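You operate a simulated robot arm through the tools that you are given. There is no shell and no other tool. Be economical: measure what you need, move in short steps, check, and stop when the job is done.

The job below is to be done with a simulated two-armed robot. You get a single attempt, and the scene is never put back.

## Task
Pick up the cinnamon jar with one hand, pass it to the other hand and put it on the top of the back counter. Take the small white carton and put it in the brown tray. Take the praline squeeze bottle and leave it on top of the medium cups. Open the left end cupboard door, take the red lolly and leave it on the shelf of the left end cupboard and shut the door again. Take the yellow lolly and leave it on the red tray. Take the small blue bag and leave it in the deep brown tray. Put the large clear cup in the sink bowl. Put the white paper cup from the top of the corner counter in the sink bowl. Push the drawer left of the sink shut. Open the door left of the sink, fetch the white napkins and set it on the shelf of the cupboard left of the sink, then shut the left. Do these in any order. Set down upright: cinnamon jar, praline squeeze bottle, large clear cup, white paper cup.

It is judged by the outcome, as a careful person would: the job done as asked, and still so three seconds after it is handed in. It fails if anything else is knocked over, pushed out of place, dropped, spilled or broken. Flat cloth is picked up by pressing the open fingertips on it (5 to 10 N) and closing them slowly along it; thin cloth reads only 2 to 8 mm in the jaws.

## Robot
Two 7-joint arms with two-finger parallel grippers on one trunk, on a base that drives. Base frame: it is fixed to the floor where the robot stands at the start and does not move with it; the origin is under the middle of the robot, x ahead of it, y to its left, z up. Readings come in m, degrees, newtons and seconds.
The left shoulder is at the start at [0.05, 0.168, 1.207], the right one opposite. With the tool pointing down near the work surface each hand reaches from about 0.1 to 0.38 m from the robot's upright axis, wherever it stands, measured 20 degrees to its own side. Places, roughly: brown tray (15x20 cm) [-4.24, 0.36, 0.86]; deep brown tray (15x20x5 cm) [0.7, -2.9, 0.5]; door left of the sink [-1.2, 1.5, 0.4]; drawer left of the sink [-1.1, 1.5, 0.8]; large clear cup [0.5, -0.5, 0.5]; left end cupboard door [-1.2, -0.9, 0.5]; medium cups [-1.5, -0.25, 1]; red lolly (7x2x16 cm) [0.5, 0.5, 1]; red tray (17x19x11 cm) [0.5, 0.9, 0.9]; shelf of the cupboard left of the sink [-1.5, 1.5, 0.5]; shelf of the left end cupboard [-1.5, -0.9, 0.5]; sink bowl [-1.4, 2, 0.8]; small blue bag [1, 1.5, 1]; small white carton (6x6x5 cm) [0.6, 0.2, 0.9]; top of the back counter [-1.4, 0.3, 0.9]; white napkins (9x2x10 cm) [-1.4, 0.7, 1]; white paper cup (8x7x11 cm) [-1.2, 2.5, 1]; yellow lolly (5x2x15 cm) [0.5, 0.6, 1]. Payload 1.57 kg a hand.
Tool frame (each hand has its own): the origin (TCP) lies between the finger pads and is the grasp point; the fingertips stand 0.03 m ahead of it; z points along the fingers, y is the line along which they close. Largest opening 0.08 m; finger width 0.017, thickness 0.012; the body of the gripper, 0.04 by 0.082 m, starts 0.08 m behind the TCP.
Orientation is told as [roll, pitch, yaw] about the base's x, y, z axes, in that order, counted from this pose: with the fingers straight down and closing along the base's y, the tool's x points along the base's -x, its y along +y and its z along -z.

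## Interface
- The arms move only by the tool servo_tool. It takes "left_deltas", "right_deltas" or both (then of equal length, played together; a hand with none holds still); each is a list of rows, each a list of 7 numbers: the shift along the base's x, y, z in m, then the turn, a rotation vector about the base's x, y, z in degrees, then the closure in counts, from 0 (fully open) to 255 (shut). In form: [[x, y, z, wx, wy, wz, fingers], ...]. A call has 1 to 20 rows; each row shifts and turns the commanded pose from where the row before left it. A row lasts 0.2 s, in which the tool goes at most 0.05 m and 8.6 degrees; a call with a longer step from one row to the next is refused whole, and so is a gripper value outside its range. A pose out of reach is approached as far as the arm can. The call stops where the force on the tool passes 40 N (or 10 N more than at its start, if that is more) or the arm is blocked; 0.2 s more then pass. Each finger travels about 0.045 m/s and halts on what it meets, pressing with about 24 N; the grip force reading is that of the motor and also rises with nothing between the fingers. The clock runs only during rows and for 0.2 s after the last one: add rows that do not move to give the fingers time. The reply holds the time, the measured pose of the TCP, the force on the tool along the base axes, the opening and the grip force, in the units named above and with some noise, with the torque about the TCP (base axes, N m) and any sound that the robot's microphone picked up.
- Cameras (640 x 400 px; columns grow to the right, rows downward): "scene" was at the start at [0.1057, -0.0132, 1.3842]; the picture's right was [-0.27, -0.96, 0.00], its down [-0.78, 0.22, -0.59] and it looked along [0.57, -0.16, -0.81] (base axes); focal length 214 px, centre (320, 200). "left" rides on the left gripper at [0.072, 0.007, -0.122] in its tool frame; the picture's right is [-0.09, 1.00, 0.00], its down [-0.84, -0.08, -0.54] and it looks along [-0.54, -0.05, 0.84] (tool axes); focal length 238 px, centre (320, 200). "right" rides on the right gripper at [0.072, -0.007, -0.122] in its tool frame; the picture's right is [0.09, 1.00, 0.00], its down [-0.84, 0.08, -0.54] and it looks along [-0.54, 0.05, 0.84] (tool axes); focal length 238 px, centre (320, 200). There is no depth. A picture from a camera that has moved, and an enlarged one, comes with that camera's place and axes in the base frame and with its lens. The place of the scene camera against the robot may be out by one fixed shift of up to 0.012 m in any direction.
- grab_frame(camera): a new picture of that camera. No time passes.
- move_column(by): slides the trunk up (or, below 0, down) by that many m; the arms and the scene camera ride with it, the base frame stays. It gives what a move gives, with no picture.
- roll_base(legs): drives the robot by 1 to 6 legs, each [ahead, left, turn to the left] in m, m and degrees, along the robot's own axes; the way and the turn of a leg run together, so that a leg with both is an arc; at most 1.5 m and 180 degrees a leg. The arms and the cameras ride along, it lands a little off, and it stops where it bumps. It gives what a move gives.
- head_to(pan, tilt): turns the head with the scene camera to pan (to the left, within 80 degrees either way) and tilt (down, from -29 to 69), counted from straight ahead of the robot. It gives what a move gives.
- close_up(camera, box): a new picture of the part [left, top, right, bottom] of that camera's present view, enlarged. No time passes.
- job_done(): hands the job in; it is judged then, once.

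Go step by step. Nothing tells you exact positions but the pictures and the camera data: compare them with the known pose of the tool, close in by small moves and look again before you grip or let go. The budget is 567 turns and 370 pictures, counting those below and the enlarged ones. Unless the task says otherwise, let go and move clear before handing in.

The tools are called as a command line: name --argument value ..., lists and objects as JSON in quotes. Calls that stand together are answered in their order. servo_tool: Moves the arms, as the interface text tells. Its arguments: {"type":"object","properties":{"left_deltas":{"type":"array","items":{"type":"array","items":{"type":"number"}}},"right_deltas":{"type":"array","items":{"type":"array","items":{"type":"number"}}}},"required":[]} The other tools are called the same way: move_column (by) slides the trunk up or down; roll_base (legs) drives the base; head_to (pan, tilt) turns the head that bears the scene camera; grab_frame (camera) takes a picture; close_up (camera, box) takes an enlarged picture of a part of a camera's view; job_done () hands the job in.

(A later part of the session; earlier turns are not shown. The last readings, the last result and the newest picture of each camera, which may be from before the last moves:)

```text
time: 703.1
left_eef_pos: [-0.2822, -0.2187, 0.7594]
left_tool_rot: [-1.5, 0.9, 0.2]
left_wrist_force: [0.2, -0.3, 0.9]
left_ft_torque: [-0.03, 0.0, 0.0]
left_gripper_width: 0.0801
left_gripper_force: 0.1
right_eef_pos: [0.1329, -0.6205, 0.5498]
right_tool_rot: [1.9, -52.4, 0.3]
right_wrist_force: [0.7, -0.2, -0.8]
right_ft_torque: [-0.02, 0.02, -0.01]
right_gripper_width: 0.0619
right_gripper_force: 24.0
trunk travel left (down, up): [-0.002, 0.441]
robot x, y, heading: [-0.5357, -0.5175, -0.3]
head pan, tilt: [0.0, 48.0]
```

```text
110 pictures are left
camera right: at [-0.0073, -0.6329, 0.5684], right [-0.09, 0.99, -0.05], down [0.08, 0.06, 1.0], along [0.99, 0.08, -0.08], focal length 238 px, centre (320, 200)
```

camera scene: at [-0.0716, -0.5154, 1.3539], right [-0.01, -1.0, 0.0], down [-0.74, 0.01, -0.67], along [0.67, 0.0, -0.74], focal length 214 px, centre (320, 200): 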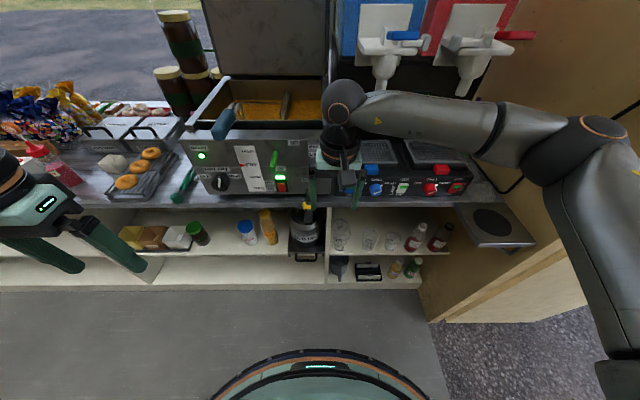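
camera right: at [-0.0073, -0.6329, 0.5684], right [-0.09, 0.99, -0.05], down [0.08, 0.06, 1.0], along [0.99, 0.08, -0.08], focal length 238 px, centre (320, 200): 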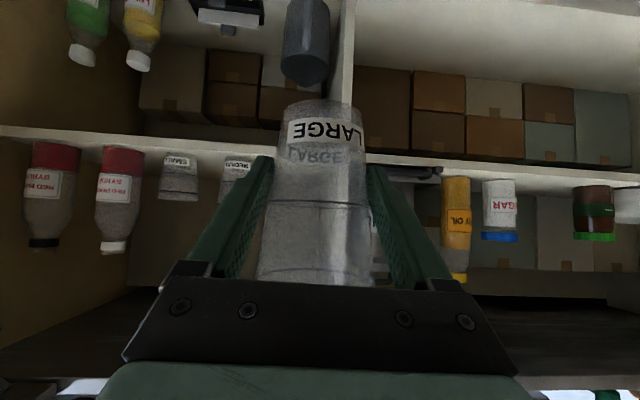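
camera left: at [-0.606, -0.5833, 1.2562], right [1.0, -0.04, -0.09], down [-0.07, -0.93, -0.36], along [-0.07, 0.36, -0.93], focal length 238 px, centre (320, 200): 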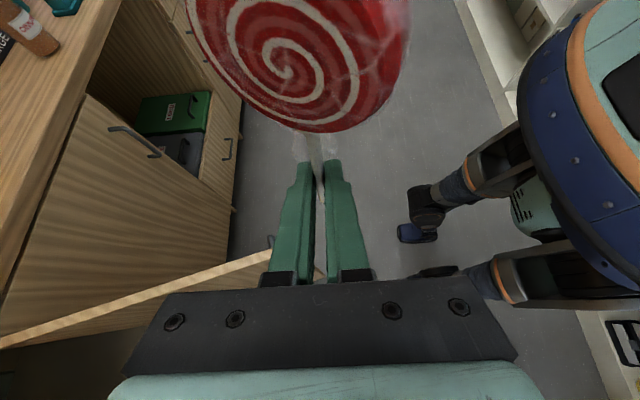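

Now hand the cup over to the left hand by the rim: raise the trunk and bring the hands together.

move_column --by 0.3

servo_tool --right_deltas '[[-0.03, 0.015, 0, 0, 0, 0, 130], [-0.03, 0.015, 0, 0, 0, 0, 130], [-0.03, 0.015, 0, 0, 0, 0, 130], [-0.03, 0.02, 0, 0, 0, 0, 130], [-0.03, 0.02, 0, 0, 0, 0, 130], [-0.03, 0.02, 0, 0, 0, 0, 130], [-0.03, 0.02, 0, 0, 0, 0, 130], [-0.03, 0.02, 0, 0, 0, 0, 130], [-0.029, 0.018, 0, 0, 0, 0, 130], [0, 0, 0, 0, 0, 0, 130]]' --left_deltas '[[0.03, 0, 0.02, -1, 0, 0, 112], [0.03, 0, 0.02, 0, -0.9, 0, 112], [0.03, 0, 0.01, 0, 0, 0, 112], [0.03, -0.02, 0, 0, 0, 0, 112], [0.026, -0.02, 0, 0, 0, 0, 112], [0, -0.02, 0, 0, 0, 0, 112], [0, -0.02, 0, 0, 0, 0, 112], [0, 0, 0, 0, 0, 0, 112], [0, 0, 0, 0, 0, 0, 112], [0, 0, 0, 0, 0, 0, 112]]'

grab_frame --camera "left"

grab_frame --camera "scene"

```text
time: 706.1
left_eef_pos: [-0.2827, -0.2186, 1.0592]
left_tool_rot: [-1.5, 0.9, 0.2]
left_wrist_force: [0.6, 0.4, 0.0]
left_ft_torque: [-0.01, 0.0, 0.03]
left_gripper_width: 0.0799
left_gripper_force: 0.0
right_eef_pos: [0.1335, -0.6203, 0.8512]
right_tool_rot: [2.0, -52.4, 0.3]
right_wrist_force: [-0.3, -0.1, -0.5]
right_ft_torque: [0.01, 0.01, 0.0]
right_gripper_width: 0.0617
right_gripper_force: 24.1
trunk travel left (down, up): [-0.302, 0.141]
robot x, y, heading: [-0.532, -0.5166, -0.1]
head pan, tilt: [0.0, 48.0]
```

```text
time: 708.3
left_eef_pos: [-0.1361, -0.2993, 1.1086]
left_tool_rot: [-2.5, 0.0, 0.2]
left_wrist_force: [0.8, -0.2, -0.7]
left_ft_torque: [-0.01, 0.01, -0.03]
left_gripper_width: 0.0449
left_gripper_force: 0.0
right_eef_pos: [-0.1373, -0.457, 0.8503]
right_tool_rot: [2.1, -52.4, 0.3]
right_wrist_force: [0.8, -1.3, 0.1]
right_ft_torque: [-0.02, 0.0, 0.0]
right_gripper_width: 0.0613
right_gripper_force: 24.1
trunk travel left (down, up): [-0.302, 0.141]
robot x, y, heading: [-0.5338, -0.5202, -0.2]
head pan, tilt: [0.0, 48.0]
```

```text
109 pictures are left
camera left: at [-0.2078, -0.2874, 1.2317], right [0.09, 1.0, -0.04], down [0.84, -0.05, 0.54], along [0.54, -0.08, -0.84], focal length 238 px, centre (320, 200)
```

left: 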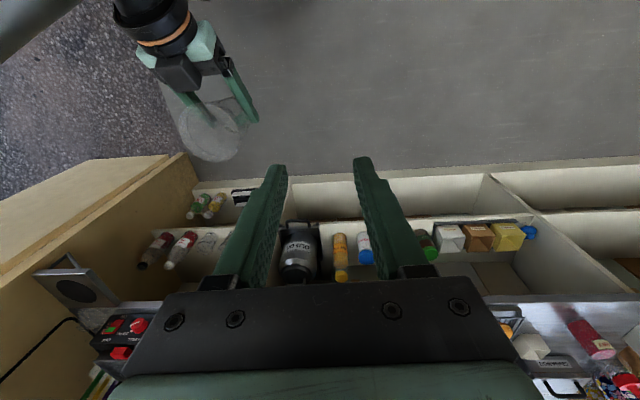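

```text
108 pictures are left
camera scene: at [-0.4207, -0.5134, 1.3189], right [0.0, -1.0, 0.0], down [-0.74, 0.0, -0.67], along [0.67, 0.0, -0.74], focal length 214 px, centre (320, 200)
```

scene: 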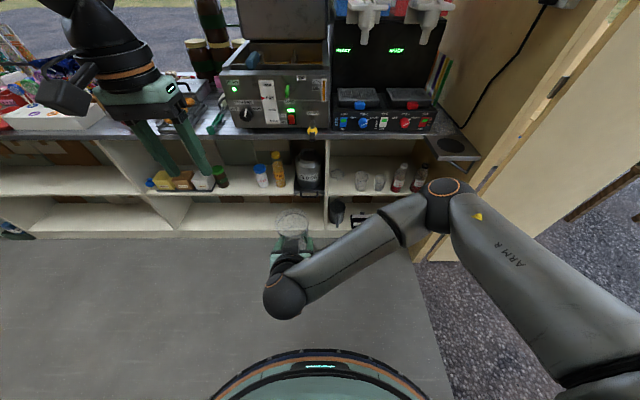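

servo_tool --left_deltas '[[0.003, -0.03, -0.02, 2.5, 0, 0, 112], [0.003, -0.03, -0.025, 0, 0, 0, 112], [0.003, -0.03, -0.025, 0, 0, 0, 112], [0, -0.031, -0.03, 0, 0, 0, 112], [0, 0, 0, 0, 0, 0, 112]]'

grab_frame --camera "left"

```text
time: 709.5
left_eef_pos: [-0.1334, -0.4056, 1.0094]
left_tool_rot: [-0.1, -0.2, 0.2]
left_wrist_force: [-0.1, 0.7, -0.3]
left_ft_torque: [0.02, 0.04, -0.01]
left_gripper_width: 0.0448
left_gripper_force: 0.1
left hand out of reach, approached as far as the arm can: row 4
right_eef_pos: [-0.1363, -0.4585, 0.8512]
right_tool_rot: [2.0, -52.4, 0.2]
right_wrist_force: [-0.1, -0.7, -0.2]
right_ft_torque: [0.01, 0.02, -0.01]
right_gripper_width: 0.0614
right_gripper_force: 24.2
trunk travel left (down, up): [-0.302, 0.141]
robot x, y, heading: [-0.5373, -0.5227, -0.5]
head pan, tilt: [0.0, 48.0]
```

```text
107 pictures are left
camera left: at [-0.2058, -0.3983, 1.1328], right [0.09, 1.0, 0.0], down [0.84, -0.07, 0.54], along [0.54, -0.05, -0.84], focal length 238 px, centre (320, 200)
```

left: 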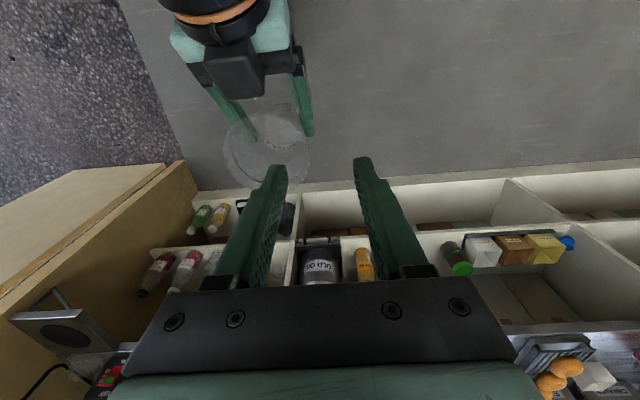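

servo_tool --right_deltas '[[0, 0.01, 0, 0, 0, 0, 130], [0, 0, 0, 0, 0, 0, 130], [0, 0, 0, 0, 0, 0, 130], [0, 0, 0, 0, 0, 0, 130]]' --left_deltas '[[0, 0, -0.02, 0, 0, 0, 112], [0, 0, -0.02, 0, 0, 0, 112], [0, 0, -0.01, 0, 0, 0, 112], [0, 0, 0, 0, 0, 0, 112]]'

grab_frame --camera "left"

```text
time: 710.5
left_eef_pos: [-0.1357, -0.3996, 0.9611]
left_tool_rot: [-0.3, -0.1, 0.3]
left_wrist_force: [0.4, 0.0, 0.3]
left_ft_torque: [0.01, -0.01, 0.0]
left_gripper_width: 0.045
left_gripper_force: 0.0
left hand out of reach, approached as far as the arm can: row 2
right_eef_pos: [-0.137, -0.4473, 0.8501]
right_tool_rot: [2.0, -52.4, 0.1]
right_wrist_force: [-0.1, -0.2, -0.6]
right_ft_torque: [0.01, -0.01, 0.01]
right_gripper_width: 0.0617
right_gripper_force: 23.8
trunk travel left (down, up): [-0.302, 0.141]
robot x, y, heading: [-0.5312, -0.5202, -0.2]
head pan, tilt: [0.0, 48.0]
```

```text
106 pictures are left
camera left: at [-0.209, -0.3928, 1.0834], right [0.09, 1.0, 0.0], down [0.84, -0.07, 0.54], along [0.54, -0.05, -0.84], focal length 238 px, centre (320, 200)
```

left: 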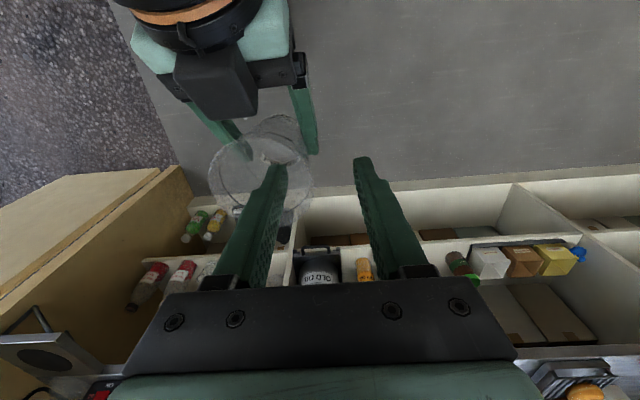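

servo_tool --right_deltas '[[-0.009, 0.008, 0.0, 0, 0, 0, 130], [0, 0, 0.012, 0, 0, 0, 130], [0, 0, 0.012, 0, 0, 0, 130], [0, 0, 0, 0, 0, 0, 130]]'

grab_frame --camera "left"

```text
time: 711.5
left_eef_pos: [-0.1376, -0.4001, 0.9614]
left_tool_rot: [-0.2, -0.1, 0.2]
left_wrist_force: [-0.1, 0.3, -0.2]
left_ft_torque: [-0.02, -0.01, -0.01]
left_gripper_width: 0.0449
left_gripper_force: 0.0
right_eef_pos: [-0.1449, -0.4394, 0.8742]
right_tool_rot: [2.0, -52.4, 0.2]
right_wrist_force: [0.0, 0.0, 0.6]
right_ft_torque: [0.01, 0.0, -0.01]
right_gripper_width: 0.0613
right_gripper_force: 23.7
trunk travel left (down, up): [-0.302, 0.141]
robot x, y, heading: [-0.5327, -0.5191, -0.5]
head pan, tilt: [0.0, 48.0]
```

```text
105 pictures are left
camera left: at [-0.209, -0.3928, 1.0837], right [0.09, 1.0, 0.0], down [0.84, -0.07, 0.54], along [0.54, -0.05, -0.84], focal length 238 px, centre (320, 200)
```

left: 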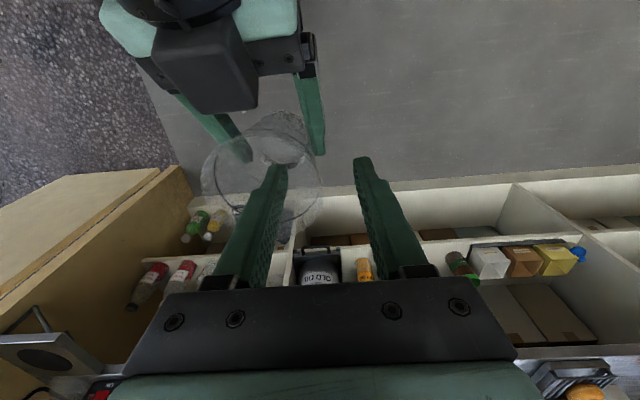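

servo_tool --right_deltas '[[0, -0.001, 0.01, 0, 0, 0, 130], [0, -0.001, 0.009, 0, 0, 0, 130], [0, 0, 0, 0, 0, 0, 130]]'

servo_tool --left_deltas '[[0, 0, 0, 0, 0, 0, 150], [0, 0, 0, 0, 0, 0, 190], [0, 0, 0, 0, 0, 0, 225], [0, 0, 0, 0, 0, 0, 250], [0, 0, 0, 0, 0, 0, 255], [0, 0, 0, 0, 0, 0, 255]]'

grab_frame --camera "left"

```text
time: 712.3
left_eef_pos: [-0.1372, -0.3994, 0.9619]
left_tool_rot: [-0.2, -0.2, 0.2]
left_wrist_force: [-0.2, -0.4, 0.5]
left_ft_torque: [-0.01, 0.0, 0.02]
left_gripper_width: 0.0449
left_gripper_force: 0.1
right_eef_pos: [-0.1438, -0.4432, 0.8931]
right_tool_rot: [2.0, -52.4, 0.3]
right_wrist_force: [0.6, 0.9, 0.7]
right_ft_torque: [-0.01, -0.02, -0.01]
right_gripper_width: 0.0612
right_gripper_force: 24.8
trunk travel left (down, up): [-0.302, 0.141]
robot x, y, heading: [-0.5331, -0.5175, -0.0]
head pan, tilt: [0.0, 48.0]
```

```text
time: 713.7
left_eef_pos: [-0.1361, -0.4031, 0.9607]
left_tool_rot: [-0.6, -0.2, 0.1]
left_wrist_force: [-0.9, -16.9, 1.6]
left_ft_torque: [-1.11, 0.23, 0.34]
left_gripper_width: 0.0079
left_gripper_force: 23.8
right_eef_pos: [-0.1455, -0.4404, 0.894]
right_tool_rot: [2.3, -52.4, 0.1]
right_wrist_force: [1.5, 17.5, -1.5]
right_ft_torque: [-0.11, -0.12, -0.27]
right_gripper_width: 0.0609
right_gripper_force: 24.1
trunk travel left (down, up): [-0.302, 0.141]
robot x, y, heading: [-0.5331, -0.5214, 0.1]
head pan, tilt: [0.0, 48.0]
```

```text
104 pictures are left
camera left: at [-0.209, -0.3938, 1.0839], right [0.09, 1.0, -0.01], down [0.84, -0.07, 0.54], along [0.54, -0.06, -0.84], focal length 238 px, centre (320, 200)
```

left: 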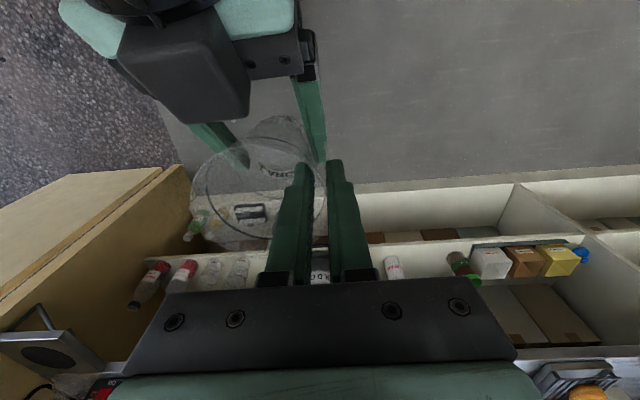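

Left has the rim. Open the right and retreat it.

servo_tool --right_deltas '[[0, 0, 0, 0, 0, 0, 80], [0, 0, 0, 0, 0, 0, 20], [0, 0, 0, 0, 0, 0, 0], [0, 0, 0, 0, 0, 0, 0], [-0.018, 0, 0.006, 0, 0, 0, 0], [-0.018, 0, 0.006, 0, 0, 0, 0], [-0.018, 0, 0.006, 0, 0, 0, 0], [-0.018, -0.0, 0.006, 0, 0, 0, 0], [-0.018, -0.01, 0.0, 0, 0, 0, 0], [-0.01, -0.04, 0.0, 0, 0, 0, 0], [0, -0.045, 0, 0, 0, 0, 0], [0, -0.045, 0, 0, 0, 0, 0]]'

grab_frame --camera "left"

grab_frame --camera "scene"

```text
time: 715.9
left_eef_pos: [-0.132, -0.4017, 0.964]
left_tool_rot: [-0.9, -1.0, 0.6]
left_wrist_force: [10.2, -4.4, -2.1]
left_ft_torque: [-0.22, -0.42, 0.43]
left_gripper_width: 0.0045
left_gripper_force: 23.7
right_eef_pos: [-0.1931, -0.4755, 0.9272]
right_tool_rot: [9.1, -55.7, -15.9]
right_wrist_force: [-10.4, 3.8, 0.6]
right_ft_torque: [0.09, 0.02, 0.57]
right_gripper_width: 0.0797
right_gripper_force: 0.1
trunk travel left (down, up): [-0.302, 0.141]
robot x, y, heading: [-0.5376, -0.516, 0.1]
head pan, tilt: [0.0, 48.0]
stopped in row 11 (right hand): the arm was blocked; the commanded pose is now the measured one
```

```text
103 pictures are left
camera left: at [-0.2063, -0.3939, 1.0856], right [0.08, 1.0, -0.01], down [0.83, -0.06, 0.56], along [0.55, -0.06, -0.83], focal length 238 px, centre (320, 200)
```

left: 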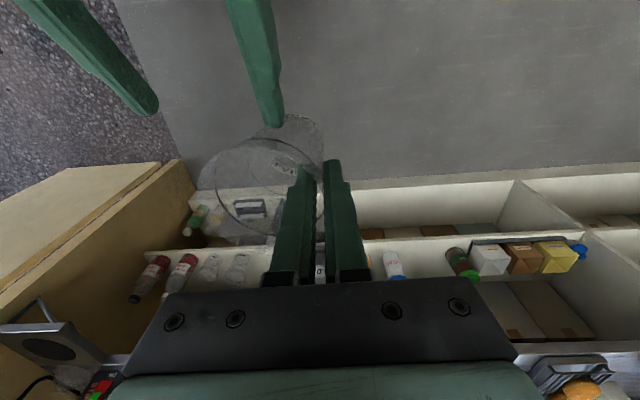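

```text
102 pictures are left
camera scene: at [-0.4207, -0.5135, 1.3189], right [0.0, -1.0, 0.0], down [-0.74, 0.0, -0.67], along [0.67, 0.0, -0.74], focal length 214 px, centre (320, 200)
```

scene: 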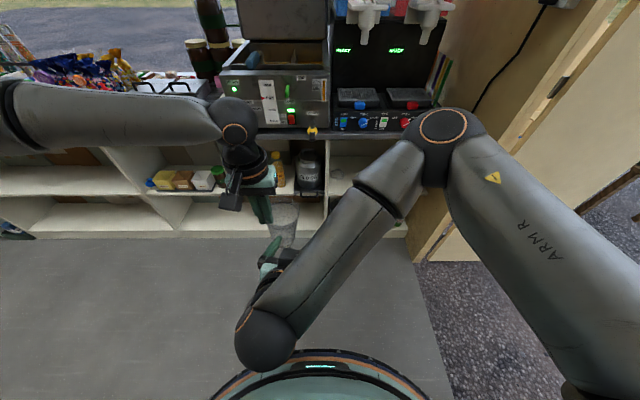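

The right finger is still touching; move the left hand (cup) up and away.

servo_tool --left_deltas '[[0.015, 0.005, 0.01, 0, 0, 0, 255], [0.015, 0.01, 0.03, 0, 0, 0, 255], [0.01, 0.02, 0.03, 0, 0, 0, 255], [0, 0.03, 0.03, 0, 0, 0, 255], [0, 0.03, 0.03, 0, 0, 0, 255]]'

servo_tool --right_deltas '[[0, -0.03, -0.02, 0, 0, 0, 0], [0, -0.04, -0.02, 0, 0, 0, 0], [0, -0.04, 0, 0, 0, 0, 0], [0.01, 0, 0, 0, 7.5, 0, 0], [0.01, 0, 0, 0, 7.5, 0, 0], [0.01, 0, 0, 0, 7.5, 0, 0], [0.01, 0, 0.02, 0, 7.5, 0, 0], [0.01, 0, 0.02, 0, 7.5, 0, 0], [0, 0, 0.02, 0, 7.5, 0, 0], [0, 0, 0.02, 0, 7.5, 0, 0], [0, 0, 0.02, 0, 0, 7.5, 0], [0, 0, 0.02, 0, 0, 7.5, 0]]'

grab_frame --camera "left"

```text
time: 717.1
left_eef_pos: [-0.0942, -0.3057, 1.0937]
left_tool_rot: [-0.7, -0.6, 0.3]
left_wrist_force: [-0.7, -0.4, 0.0]
left_ft_torque: [0.0, 0.0, 0.01]
left_gripper_width: 0.002
left_gripper_force: 23.3
right_eef_pos: [-0.1923, -0.4749, 0.9278]
right_tool_rot: [9.1, -56.1, -16.0]
right_wrist_force: [0.1, -0.1, 0.5]
right_ft_torque: [0.0, 0.02, 0.06]
right_gripper_width: 0.0801
right_gripper_force: 0.1
trunk travel left (down, up): [-0.302, 0.141]
robot x, y, heading: [-0.5361, -0.5174, -0.2]
head pan, tilt: [0.0, 48.0]
```

```text
time: 719.7
left_eef_pos: [-0.0955, -0.3055, 1.0939]
left_tool_rot: [-0.5, -0.6, 0.5]
left_wrist_force: [0.3, 0.7, 0.4]
left_ft_torque: [0.0, -0.02, -0.03]
left_gripper_width: 0.0017
left_gripper_force: 22.9
right_eef_pos: [-0.142, -0.5855, 1.0069]
right_tool_rot: [-3.6, -4.4, 6.3]
right_wrist_force: [-0.1, -0.2, -0.7]
right_ft_torque: [0.02, -0.03, -0.01]
right_gripper_width: 0.0797
right_gripper_force: 0.0
trunk travel left (down, up): [-0.302, 0.141]
robot x, y, heading: [-0.536, -0.5186, -0.2]
head pan, tilt: [0.0, 48.0]
```

```text
101 pictures are left
camera left: at [-0.1675, -0.2981, 1.2161], right [0.09, 1.0, -0.01], down [0.83, -0.07, 0.55], along [0.55, -0.05, -0.83], focal length 238 px, centre (320, 200)
```

left: 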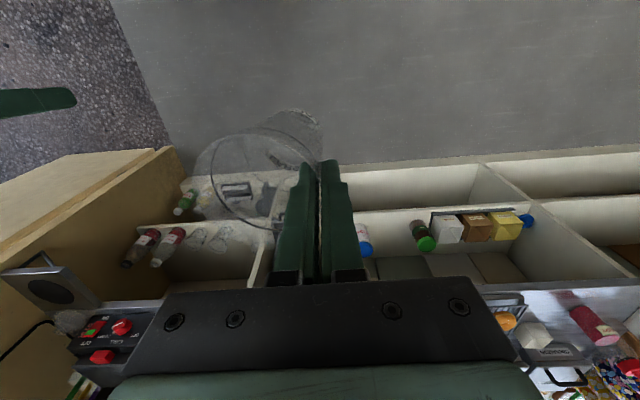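

Clear cup is held. Raise the trunk and carry it to the sink.

move_column --by 0.13

roll_base --legs '[[0, 0, 90], [1.0, 0, 0], [0.9, 0, 0], [0, 0, 90], [0, -0.65, 0]]'

head_to --pan 0 --tilt 45

grab_frame --camera "scene"

```text
time: 721.3
left_eef_pos: [-0.094, -0.3055, 1.2234]
left_tool_rot: [-0.6, -0.6, 0.4]
left_wrist_force: [-0.3, 0.3, 0.2]
left_ft_torque: [-0.03, -0.04, 0.0]
left_gripper_width: 0.0019
left_gripper_force: 23.5
right_eef_pos: [-0.1404, -0.5851, 1.1364]
right_tool_rot: [-3.6, -4.4, 6.1]
right_wrist_force: [-0.2, 0.3, 0.4]
right_ft_torque: [0.02, -0.04, -0.04]
right_gripper_width: 0.0802
right_gripper_force: 0.0
trunk travel left (down, up): [-0.432, 0.011]
robot x, y, heading: [-0.5334, -0.5216, 0.0]
head pan, tilt: [0.0, 48.0]
```

```text
time: 744.2
left_eef_pos: [-0.9687, 1.811, 1.224]
left_tool_rot: [-0.7, -0.7, -179.8]
left_wrist_force: [1.1, 0.2, -0.7]
left_ft_torque: [-0.02, 0.02, -0.02]
left_gripper_width: 0.0016
left_gripper_force: 23.4
right_eef_pos: [-0.9205, 2.0913, 1.1385]
right_tool_rot: [-3.6, -4.5, -173.9]
right_wrist_force: [-0.2, -0.3, -0.5]
right_ft_torque: [0.0, -0.01, 0.02]
right_gripper_width: 0.0801
right_gripper_force: 0.0
trunk travel left (down, up): [-0.432, 0.011]
robot x, y, heading: [-0.5303, 2.0209, 180.0]
head pan, tilt: [0.0, 48.0]
```

```text
time: 744.9
left_eef_pos: [-0.9697, 1.8127, 1.224]
left_tool_rot: [-0.6, -0.7, -179.8]
left_wrist_force: [0.2, -0.1, -1.2]
left_ft_torque: [0.0, 0.02, 0.0]
left_gripper_width: 0.0015
left_gripper_force: 22.9
right_eef_pos: [-0.9197, 2.0911, 1.1378]
right_tool_rot: [-3.6, -4.4, -174.0]
right_wrist_force: [-0.3, 0.0, -0.8]
right_ft_torque: [-0.03, 0.02, -0.03]
right_gripper_width: 0.0801
right_gripper_force: 0.1
trunk travel left (down, up): [-0.432, 0.011]
robot x, y, heading: [-0.5266, 2.0267, 179.7]
head pan, tilt: [0.0, 45.0]
```

```text
100 pictures are left
camera scene: at [-0.654, 2.0313, 1.4531], right [0.01, 1.0, 0.0], down [0.71, 0.0, -0.71], along [-0.71, 0.0, -0.71], focal length 214 px, centre (320, 200)
```

scene: 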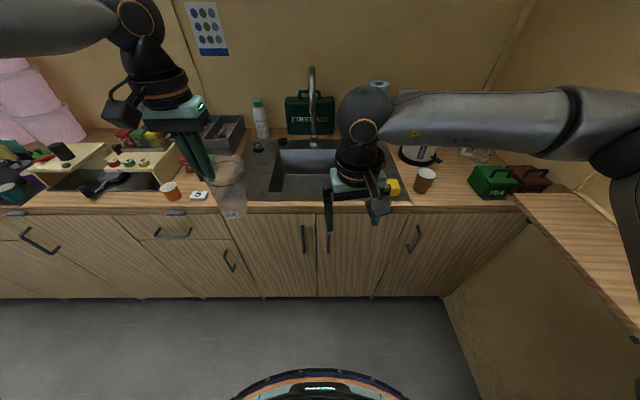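

servo_tool --right_deltas '[[0.03, 0.02, 0.01, 0, 0, 0, 0], [0.03, 0.03, 0.01, 0, 0, 0, 0], [0.03, 0.03, 0.01, 0, 0, 0, 0], [0.03, 0.03, 0.01, 0, 0, 0, 0], [0.03, 0.03, 0, 0, 0, 0, 0]]' --left_deltas '[[0, 0.017, 0, 0, 0, 0, 255], [0, 0.017, 0, 0, 0, 0, 255], [0, 0.017, 0, 0, 0, 0, 255], [0, 0.017, 0, 0, 0, 0, 255], [0, 0.017, 0, 0, 0, 0, 255]]'

roll_base --legs '[[0.29, 0, 0]]'

servo_tool --left_deltas '[[-0.02, 0, -0.03, 0, 0, 0, 255], [-0.025, 0, -0.03, 0, 0, 0, 255], [-0.025, 0, -0.03, 0, 0, 0, 255], [-0.02, 0, -0.03, 0, 0, 0, 255], [0, 0, 0, 0, 0, 0, 255]]'

grab_frame --camera "left"

grab_frame --camera "scene"

```text
time: 746.1
left_eef_pos: [-0.9661, 1.887, 1.2238]
left_tool_rot: [-0.6, -0.7, -179.5]
left_wrist_force: [0.4, -0.5, -0.5]
left_ft_torque: [-0.02, 0.01, 0.01]
left_gripper_width: 0.0018
left_gripper_force: 23.2
left hand out of reach, approached as far as the arm can: row 5
right_eef_pos: [-0.7681, 2.2326, 1.1787]
right_tool_rot: [-3.6, -4.5, -174.1]
right_wrist_force: [1.1, 0.2, -0.4]
right_ft_torque: [-0.01, 0.01, -0.01]
right_gripper_width: 0.08
right_gripper_force: 0.1
trunk travel left (down, up): [-0.432, 0.011]
robot x, y, heading: [-0.529, 2.0244, 180.0]
head pan, tilt: [0.0, 45.0]
```

```text
time: 748.1
left_eef_pos: [-1.2573, 1.8863, 1.2235]
left_tool_rot: [-0.7, -0.6, -179.6]
left_wrist_force: [0.1, 0.4, -0.1]
left_ft_torque: [-0.01, -0.01, -0.01]
left_gripper_width: 0.0018
left_gripper_force: 22.9
right_eef_pos: [-1.0606, 2.2327, 1.1777]
right_tool_rot: [-3.6, -4.5, -173.9]
right_wrist_force: [-0.7, -0.4, 0.4]
right_ft_torque: [0.0, -0.01, 0.01]
right_gripper_width: 0.0798
right_gripper_force: 0.1
trunk travel left (down, up): [-0.432, 0.011]
robot x, y, heading: [-0.8165, 2.0242, 179.7]
head pan, tilt: [0.0, 45.0]
```

```text
time: 749.3
left_eef_pos: [-1.3111, 1.849, 1.1055]
left_tool_rot: [-0.8, -0.8, -179.6]
left_wrist_force: [0.0, 0.0, -0.3]
left_ft_torque: [0.01, 0.01, -0.04]
left_gripper_width: 0.0018
left_gripper_force: 23.4
left hand out of reach, approached as far as the arm can: row 1, 2, 3, 4
right_eef_pos: [-1.0604, 2.2326, 1.1792]
right_tool_rot: [-3.6, -4.4, -174.0]
right_wrist_force: [0.5, 0.0, -0.2]
right_ft_torque: [0.0, 0.0, -0.01]
right_gripper_width: 0.0798
right_gripper_force: 0.1
trunk travel left (down, up): [-0.432, 0.011]
robot x, y, heading: [-0.8184, 2.0196, 179.8]
head pan, tilt: [0.0, 45.0]
```

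```text
99 pictures are left
camera left: at [-1.2389, 1.841, 1.2279], right [-0.08, -1.0, -0.01], down [-0.83, 0.06, 0.55], along [-0.55, 0.06, -0.83], focal length 238 px, centre (320, 200)
```

left: 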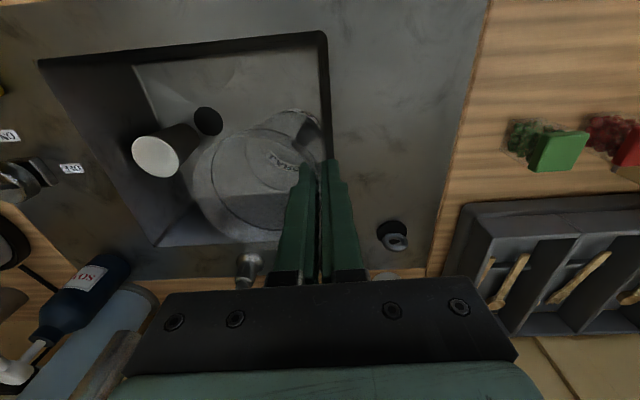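

```text
98 pictures are left
camera scene: at [-0.9437, 2.0325, 1.4531], right [0.0, 1.0, 0.0], down [0.71, 0.0, -0.71], along [-0.71, 0.0, -0.71], focal length 214 px, centre (320, 200)
```

scene: 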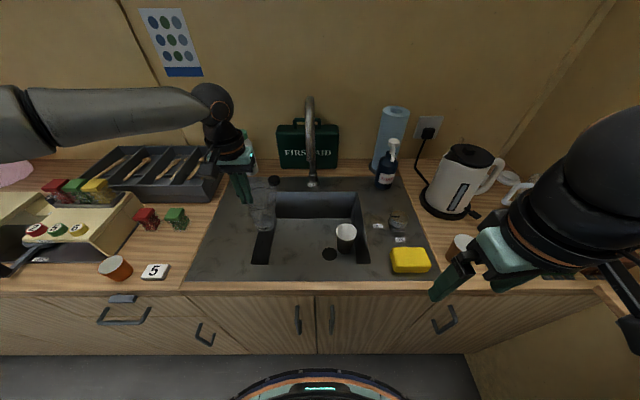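

roll_base --legs '[[0, -0.058, 0]]'

servo_tool --left_deltas '[[0, 0, -0.03, 0, 0, 0, 255], [0, 0, -0.03, 0, 0, 0, 255], [-0.005, 0, -0.03, 0, 0, 0, 255], [-0.005, 0, -0.03, 0, 0, 0, 255], [0, 0, -0.02, 0, 0, 0, 255], [0, 0, 0, 0, 0, 0, 255]]'

grab_frame --camera "left"

close_up --camera "scene" --box '[210, 150, 402, 280]'

```text
time: 750.5
left_eef_pos: [-1.3115, 1.9052, 1.1074]
left_tool_rot: [-0.7, -0.8, -179.4]
left_wrist_force: [-0.2, -0.1, -0.2]
left_ft_torque: [-0.02, -0.03, -0.02]
left_gripper_width: 0.0019
left_gripper_force: 23.9
right_eef_pos: [-1.0615, 2.2895, 1.1774]
right_tool_rot: [-3.6, -4.4, -173.9]
right_wrist_force: [-0.1, 0.7, -0.1]
right_ft_torque: [-0.01, 0.01, -0.01]
right_gripper_width: 0.08
right_gripper_force: 0.0
trunk travel left (down, up): [-0.432, 0.011]
robot x, y, heading: [-0.819, 2.0826, 179.8]
head pan, tilt: [0.0, 45.0]
```

```text
time: 751.9
left_eef_pos: [-1.2874, 1.8707, 0.9892]
left_tool_rot: [-0.7, -0.8, -179.5]
left_wrist_force: [0.4, 0.5, -0.3]
left_ft_torque: [-0.02, 0.0, 0.02]
left_gripper_width: 0.002
left_gripper_force: 23.6
left hand out of reach, approached as far as the arm can: row 1, 2, 3, 4, 5
right_eef_pos: [-1.0599, 2.2887, 1.1779]
right_tool_rot: [-3.6, -4.4, -173.9]
right_wrist_force: [-0.5, 0.3, 0.6]
right_ft_torque: [-0.03, -0.02, 0.0]
right_gripper_width: 0.0802
right_gripper_force: 0.1
trunk travel left (down, up): [-0.432, 0.011]
robot x, y, heading: [-0.8165, 2.0838, 179.8]
head pan, tilt: [0.0, 45.0]
```

```text
97 pictures are left
camera left: at [-1.2126, 1.8639, 1.1113], right [-0.08, -1.0, -0.01], down [-0.83, 0.06, 0.55], along [-0.55, 0.06, -0.83], focal length 238 px, centre (320, 200)
```

left: 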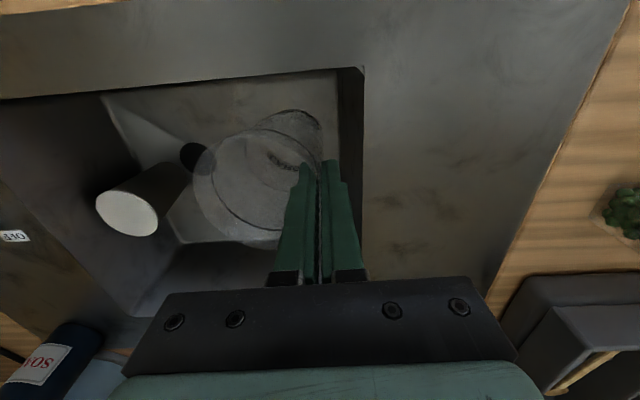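

```text
3.08 times, centred on (306, 215) of scene
camera zoom: at [-0.9436, 2.0899, 1.4531], right [0.0, 1.0, 0.0], down [0.71, 0.0, -0.71], along [-0.71, 0.0, -0.71], focal length 660 px, centre (363, 154)
```

zoom: 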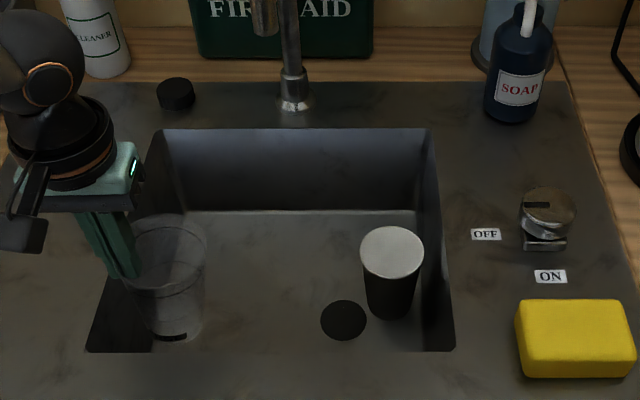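

roll_base --legs '[[0.015, -0.036, 0]]'

move_column --by -0.06

close_up --camera "scene" --box '[200, 130, 392, 260]'

grab_frame --camera "left"

```text
time: 752.9
left_eef_pos: [-1.3008, 1.9076, 0.9899]
left_tool_rot: [-0.8, -0.8, -179.4]
left_wrist_force: [-1.5, -0.2, -0.7]
left_ft_torque: [-0.01, -0.01, 0.04]
left_gripper_width: 0.0019
left_gripper_force: 23.6
right_eef_pos: [-1.0759, 2.3234, 1.1776]
right_tool_rot: [-3.5, -4.5, -173.9]
right_wrist_force: [0.0, 0.0, 0.0]
right_ft_torque: [0.0, -0.01, -0.01]
right_gripper_width: 0.0799
right_gripper_force: 0.1
trunk travel left (down, up): [-0.432, 0.011]
robot x, y, heading: [-0.8327, 2.1207, 179.7]
head pan, tilt: [0.0, 45.0]
```

```text
time: 753.9
left_eef_pos: [-1.2997, 1.9073, 0.9289]
left_tool_rot: [-0.9, -0.8, -179.5]
left_wrist_force: [-0.4, 0.2, 0.2]
left_ft_torque: [-0.01, -0.01, 0.0]
left_gripper_width: 0.0015
left_gripper_force: 23.5
right_eef_pos: [-1.0748, 2.3257, 1.1184]
right_tool_rot: [-3.6, -4.5, -173.9]
right_wrist_force: [1.0, 0.7, 0.1]
right_ft_torque: [0.04, 0.01, -0.01]
right_gripper_width: 0.08
right_gripper_force: 0.1
trunk travel left (down, up): [-0.372, 0.071]
robot x, y, heading: [-0.8315, 2.12, 179.7]
head pan, tilt: [0.0, 45.0]
```

```text
3.08 times, centred on (296, 195) of scene
camera zoom: at [-0.9583, 2.1256, 1.3931], right [0.0, 1.0, 0.0], down [0.71, 0.0, -0.71], along [-0.71, 0.0, -0.71], focal length 660 px, centre (394, 215)
```

zoom: 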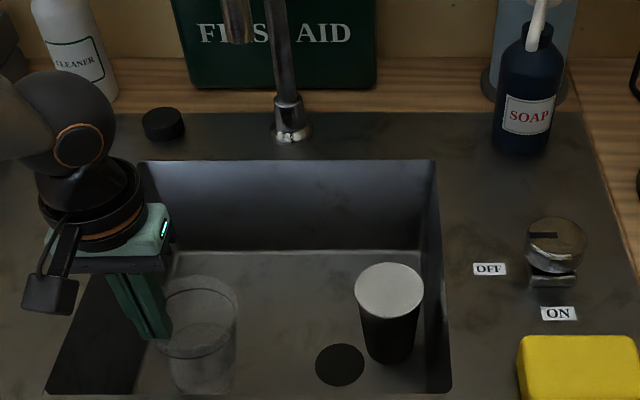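

```text
94 pictures are left
camera left: at [-1.2274, 1.8996, 1.0517], right [-0.08, -1.0, -0.01], down [-0.83, 0.06, 0.55], along [-0.55, 0.06, -0.83], focal length 238 px, centre (320, 200)
```

left: 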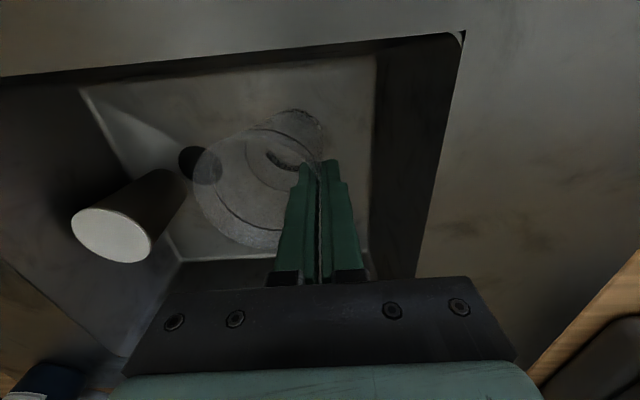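

move_column --by -0.02

move_column --by -0.008

move_column --by -0.008

grab_frame --camera "left"

```text
time: 754.5
left_eef_pos: [-1.3009, 1.9063, 0.9092]
left_tool_rot: [-0.7, -0.8, -179.6]
left_wrist_force: [-0.4, -0.1, -0.2]
left_ft_torque: [0.0, 0.0, 0.01]
left_gripper_width: 0.0017
left_gripper_force: 23.3
right_eef_pos: [-1.0747, 2.3253, 1.0979]
right_tool_rot: [-3.6, -4.4, -173.9]
right_wrist_force: [0.5, 0.1, -0.8]
right_ft_torque: [-0.02, 0.04, -0.05]
right_gripper_width: 0.08
right_gripper_force: 0.1
trunk travel left (down, up): [-0.352, 0.091]
robot x, y, heading: [-0.8325, 2.1195, 179.8]
head pan, tilt: [0.0, 45.0]
```

```text
time: 755.1
left_eef_pos: [-1.3006, 1.9069, 0.9033]
left_tool_rot: [-0.9, -0.9, -179.5]
left_wrist_force: [1.2, -2.8, 11.7]
left_ft_torque: [0.21, -0.22, -0.08]
left_gripper_width: 0.0017
left_gripper_force: 23.6
right_eef_pos: [-1.0751, 2.3251, 1.0906]
right_tool_rot: [-3.6, -4.3, -173.9]
right_wrist_force: [0.3, 0.4, -0.2]
right_ft_torque: [0.01, -0.01, -0.01]
right_gripper_width: 0.08
right_gripper_force: 0.1
trunk travel left (down, up): [-0.344, 0.099]
robot x, y, heading: [-0.8304, 2.1177, 179.9]
head pan, tilt: [0.0, 45.0]
```

```text
time: 755.7
left_eef_pos: [-1.3015, 1.9077, 0.8956]
left_tool_rot: [-1.0, -1.1, -179.5]
left_wrist_force: [-3.0, -4.1, 16.9]
left_ft_torque: [0.37, 0.29, 0.1]
left_gripper_width: 0.0019
left_gripper_force: 23.9
right_eef_pos: [-1.074, 2.3248, 1.0819]
right_tool_rot: [-3.6, -4.5, -173.9]
right_wrist_force: [-0.5, -1.0, 0.4]
right_ft_torque: [0.0, 0.03, 0.03]
right_gripper_width: 0.08
right_gripper_force: 0.0
trunk travel left (down, up): [-0.336, 0.107]
robot x, y, heading: [-0.8328, 2.118, 179.8]
head pan, tilt: [0.0, 45.0]
```

```text
93 pictures are left
camera left: at [-1.2276, 1.8997, 1.0166], right [-0.08, -1.0, -0.01], down [-0.83, 0.06, 0.56], along [-0.56, 0.06, -0.83], focal length 238 px, centre (320, 200)
```

left: 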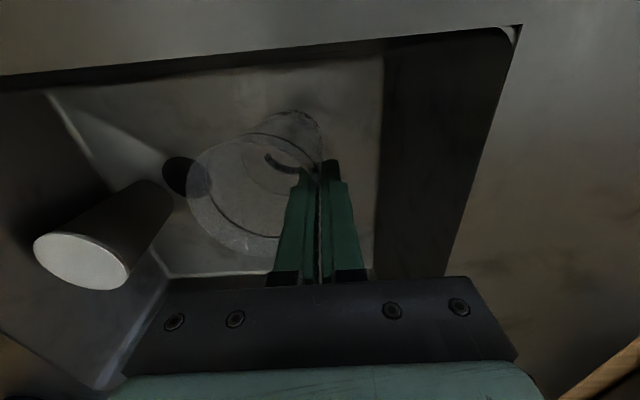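

Contact. Release the rim and raise straight up.

servo_tool --left_deltas '[[0, 0, 0.003, 0, 0, 0, 230], [0, 0, 0, 0, 0, 0, 200], [0, 0, 0, 0, 0, 0, 175], [0, 0, 0, 0, 0, 0, 160], [0, 0, 0, 0, 0, 0, 160]]'

move_column --by 0.1

grab_frame --camera "left"

close_up --camera "scene" --box '[200, 130, 392, 260]'

```text
time: 756.9
left_eef_pos: [-1.3005, 1.9061, 0.8956]
left_tool_rot: [-0.7, -0.7, -179.6]
left_wrist_force: [0.3, 0.5, 1.1]
left_ft_torque: [0.02, 0.01, -0.01]
left_gripper_width: 0.0296
left_gripper_force: 0.0
right_eef_pos: [-1.0749, 2.3254, 1.0831]
right_tool_rot: [-3.7, -4.4, -173.9]
right_wrist_force: [-0.5, -0.5, -0.6]
right_ft_torque: [0.0, -0.01, -0.04]
right_gripper_width: 0.0803
right_gripper_force: 0.0
trunk travel left (down, up): [-0.336, 0.107]
robot x, y, heading: [-0.8325, 2.1206, 179.8]
head pan, tilt: [0.0, 45.0]
```

```text
time: 758.2
left_eef_pos: [-1.301, 1.9061, 0.9968]
left_tool_rot: [-0.7, -0.8, -179.4]
left_wrist_force: [-0.4, -0.2, 0.1]
left_ft_torque: [0.01, 0.0, -0.01]
left_gripper_width: 0.0298
left_gripper_force: 0.0
right_eef_pos: [-1.0748, 2.3239, 1.1816]
right_tool_rot: [-3.5, -4.4, -173.9]
right_wrist_force: [0.4, -0.3, -0.2]
right_ft_torque: [0.01, 0.01, 0.01]
right_gripper_width: 0.0801
right_gripper_force: 0.0
trunk travel left (down, up): [-0.436, 0.007]
robot x, y, heading: [-0.8351, 2.1168, 180.0]
head pan, tilt: [0.0, 45.0]
```

```text
92 pictures are left
camera left: at [-1.2274, 1.8995, 1.1187], right [-0.08, -1.0, -0.01], down [-0.83, 0.06, 0.55], along [-0.55, 0.06, -0.83], focal length 238 px, centre (320, 200)
```

left: 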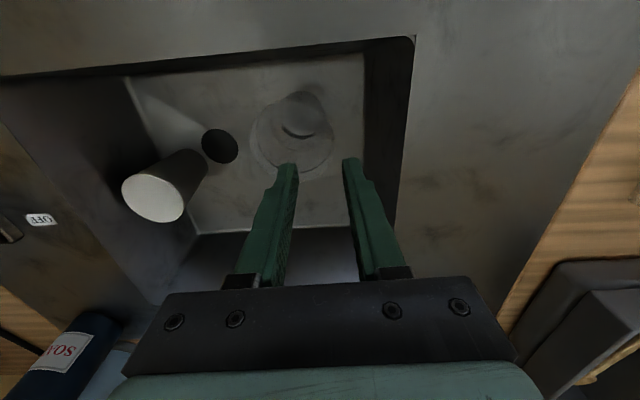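

```text
3.08 times, centred on (296, 195) of scene
camera zoom: at [-0.9587, 2.1256, 1.4571], right [0.0, 1.0, 0.0], down [0.71, 0.0, -0.71], along [-0.71, 0.0, -0.71], focal length 660 px, centre (394, 215)
```

zoom: 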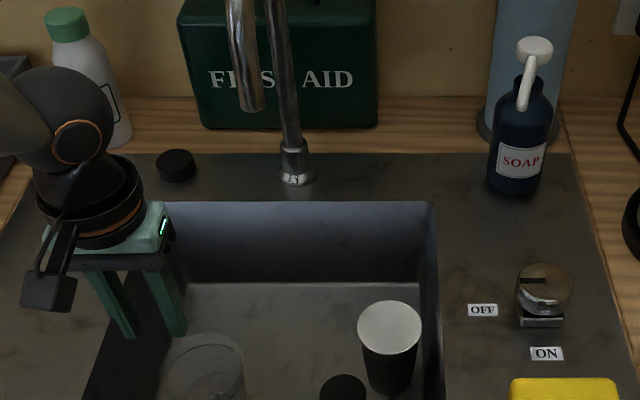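

Both cups stand in the sink. Back off and go look for the small blue bag near (1.0, 1.5).

roll_base --legs '[[-0.4, 0, 0], [0, 0.3, 0], [0, 0, 90], [0, 0, 90]]'

head_to --pan 0 --tilt 32

grab_frame --camera "scene"

```text
time: 771.1
left_eef_pos: [0.0278, 2.0278, 0.9969]
left_tool_rot: [-0.8, -0.8, 0.4]
left_wrist_force: [-0.4, 0.1, 0.0]
left_ft_torque: [-0.03, -0.02, 0.0]
left_gripper_width: 0.0297
left_gripper_force: 0.0
right_eef_pos: [-0.1975, 1.6106, 1.1817]
right_tool_rot: [-3.6, -4.3, 6.1]
right_wrist_force: [-0.5, 0.5, -0.4]
right_ft_torque: [-0.02, -0.02, 0.01]
right_gripper_width: 0.0798
right_gripper_force: 0.1
trunk travel left (down, up): [-0.436, 0.007]
robot x, y, heading: [-0.44, 1.8157, -0.1]
head pan, tilt: [0.0, 45.0]
```

```text
time: 771.9
left_eef_pos: [0.0296, 2.0287, 0.9966]
left_tool_rot: [-0.8, -0.8, 0.5]
left_wrist_force: [-0.2, -0.1, 0.0]
left_ft_torque: [0.01, -0.01, -0.01]
left_gripper_width: 0.0299
left_gripper_force: 0.0
right_eef_pos: [-0.197, 1.6112, 1.1811]
right_tool_rot: [-3.6, -4.4, 6.0]
right_wrist_force: [0.0, -0.8, 0.0]
right_ft_torque: [0.01, 0.01, 0.0]
right_gripper_width: 0.0801
right_gripper_force: 0.2
trunk travel left (down, up): [-0.436, 0.007]
robot x, y, heading: [-0.4444, 1.818, 0.1]
head pan, tilt: [0.0, 32.0]
```

```text
90 pictures are left
camera scene: at [-0.3146, 1.8228, 1.4765], right [0.0, -1.0, 0.0], down [-0.53, 0.0, -0.85], along [0.85, 0.0, -0.53], focal length 214 px, centre (320, 200)
```

scene: 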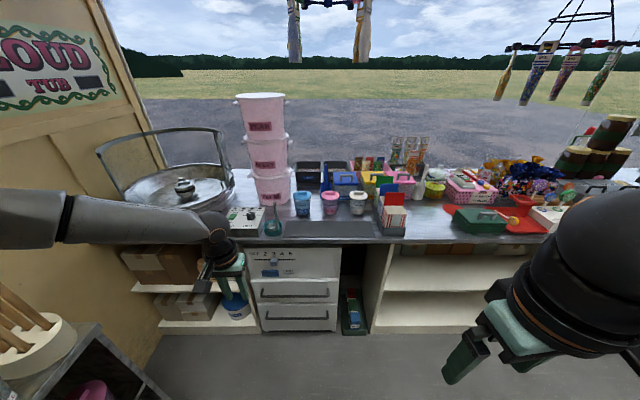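

close_up --camera "scene" --box '[270, 125, 590, 260]'

```text
2.00 times, centred on (430, 192) of scene
camera zoom: at [-0.3146, 1.8228, 1.4765], right [0.0, -1.0, 0.0], down [-0.53, 0.0, -0.85], along [0.85, 0.0, -0.53], focal length 429 px, centre (100, 215)
```

zoom: 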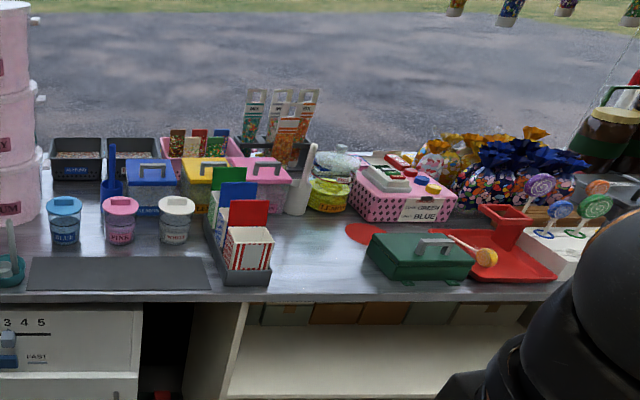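

The small blue bag stands in a bin at the far (outer) side of the counter (~(0.96, 1.45)), so it must be fetched from outside. First take the white carton with the right hand.

servo_tool --left_deltas '[[-0.03, 0, 0.04, 0.7, 0.8, 0, 0], [-0.03, 0, 0.04, 0, 0, 0, 0], [-0.04, 0, 0.03, 0, 0, 0, 0], [-0.04, 0, 0.03, 0, 0, 0, 0], [0, 0, 0.03, 0, 0, 0, 0], [0, 0, 0, 0, 0, 0, 0]]' --right_deltas '[[0.02, 0, 0, 3.6, 4.4, 0, 0], [0.02, 0, 0, 0, 0, -6, 0], [0.03, 0, 0, 0, 0, 0, 0], [0.03, 0, 0, 0, 0, 0, 0], [0.03, 0, 0, 0, 0, 0, 0], [0, 0, 0, 0, 0, 0, 0]]'

roll_base --legs '[[0, -1.4, 0], [0.45, 0, 0]]'

grab_frame --camera "right"

```text
time: 773.3
left_eef_pos: [-0.1106, 2.0284, 1.1681]
left_tool_rot: [0.0, 0.0, 0.4]
left_wrist_force: [-1.0, -0.2, 0.5]
left_ft_torque: [0.01, 0.0, 0.0]
left_gripper_width: 0.0802
left_gripper_force: 0.0
right_eef_pos: [-0.0688, 1.611, 1.1824]
right_tool_rot: [0.4, -0.4, -0.1]
right_wrist_force: [0.7, -1.1, 0.1]
right_ft_torque: [-0.03, -0.01, 0.01]
right_gripper_width: 0.0798
right_gripper_force: 0.1
trunk travel left (down, up): [-0.436, 0.007]
robot x, y, heading: [-0.439, 1.8143, -0.1]
head pan, tilt: [0.0, 32.0]
```

```text
time: 788.0
left_eef_pos: [0.3386, 0.6388, 1.1657]
left_tool_rot: [-0.1, -0.1, 1.2]
left_wrist_force: [-0.9, -0.3, 0.2]
left_ft_torque: [0.0, -0.02, 0.04]
left_gripper_width: 0.0801
left_gripper_force: 0.0
right_eef_pos: [0.3876, 0.2223, 1.1817]
right_tool_rot: [0.4, -0.4, 0.7]
right_wrist_force: [-0.8, 0.4, 0.4]
right_ft_torque: [0.01, 0.04, 0.03]
right_gripper_width: 0.0799
right_gripper_force: 0.1
trunk travel left (down, up): [-0.436, 0.007]
robot x, y, heading: [0.0158, 0.4227, 0.8]
head pan, tilt: [0.0, 32.0]
```

```text
88 pictures are left
camera right: at [0.3146, 0.2132, 1.3032], right [-0.1, 0.99, 0.01], down [0.83, 0.08, 0.55], along [0.54, 0.06, -0.84], focal length 238 px, centre (320, 200)
```

right: 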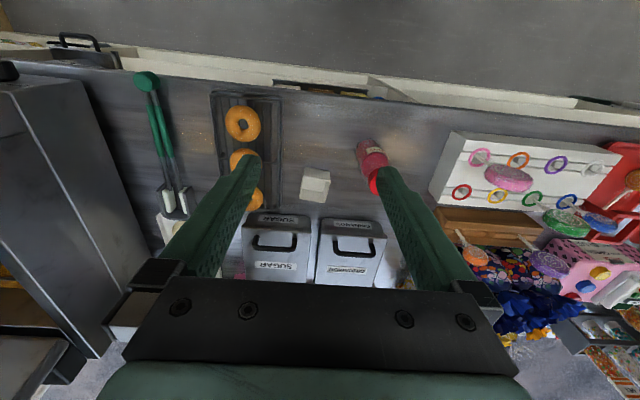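

roll_base --legs '[[0.06, 0, 0]]'

servo_tool --right_deltas '[[0.02, 0.004, -0.03, 0, 0, -0.7, 0], [0.025, 0.003, -0.03, 0, 0, 0, 0], [0.025, 0, -0.03, 0, 0, 0, 0], [0.02, 0, -0.03, 0, 0, 0, 0], [0, 0, -0.04, 0, 0, 0, 0], [0, 0, 0, 0, 0, 0, 0]]'

grab_frame --camera "right"

```text
time: 789.0
left_eef_pos: [0.3997, 0.6388, 1.1667]
left_tool_rot: [-0.1, 0.2, 1.2]
left_wrist_force: [0.2, -0.9, -0.6]
left_ft_torque: [-0.05, 0.03, -0.02]
left_gripper_width: 0.0802
left_gripper_force: 0.0
right_eef_pos: [0.4485, 0.2233, 1.1812]
right_tool_rot: [0.4, -0.3, 0.7]
right_wrist_force: [0.9, -0.5, -0.5]
right_ft_torque: [0.04, 0.03, 0.02]
right_gripper_width: 0.0804
right_gripper_force: 0.0
trunk travel left (down, up): [-0.436, 0.007]
robot x, y, heading: [0.0725, 0.4252, 0.4]
head pan, tilt: [0.0, 32.0]
```

```text
time: 790.4
left_eef_pos: [0.3972, 0.6395, 1.1676]
left_tool_rot: [-0.1, 0.0, 1.2]
left_wrist_force: [-0.5, -0.4, 0.2]
left_ft_torque: [-0.01, 0.0, -0.04]
left_gripper_width: 0.0798
left_gripper_force: 0.1
right_eef_pos: [0.5364, 0.2306, 1.0208]
right_tool_rot: [0.4, -0.4, -0.1]
right_wrist_force: [-0.1, -0.6, -0.6]
right_ft_torque: [0.0, -0.04, -0.03]
right_gripper_width: 0.08
right_gripper_force: 0.1
trunk travel left (down, up): [-0.436, 0.007]
robot x, y, heading: [0.0671, 0.4215, 0.5]
head pan, tilt: [0.0, 32.0]
```

```text
87 pictures are left
camera right: at [0.4633, 0.2221, 1.1431], right [-0.09, 1.0, 0.01], down [0.83, 0.07, 0.55], along [0.55, 0.06, -0.84], focal length 238 px, centre (320, 200)
```

right: 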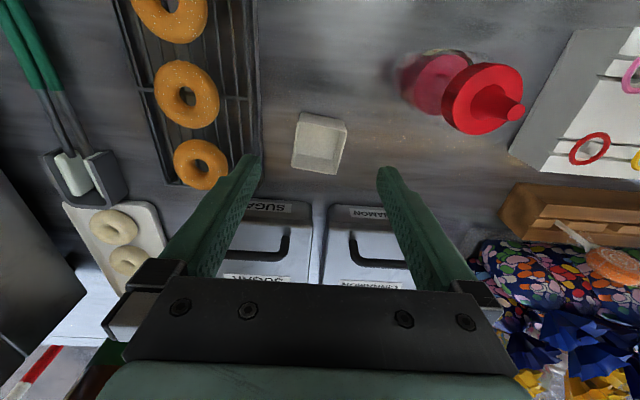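

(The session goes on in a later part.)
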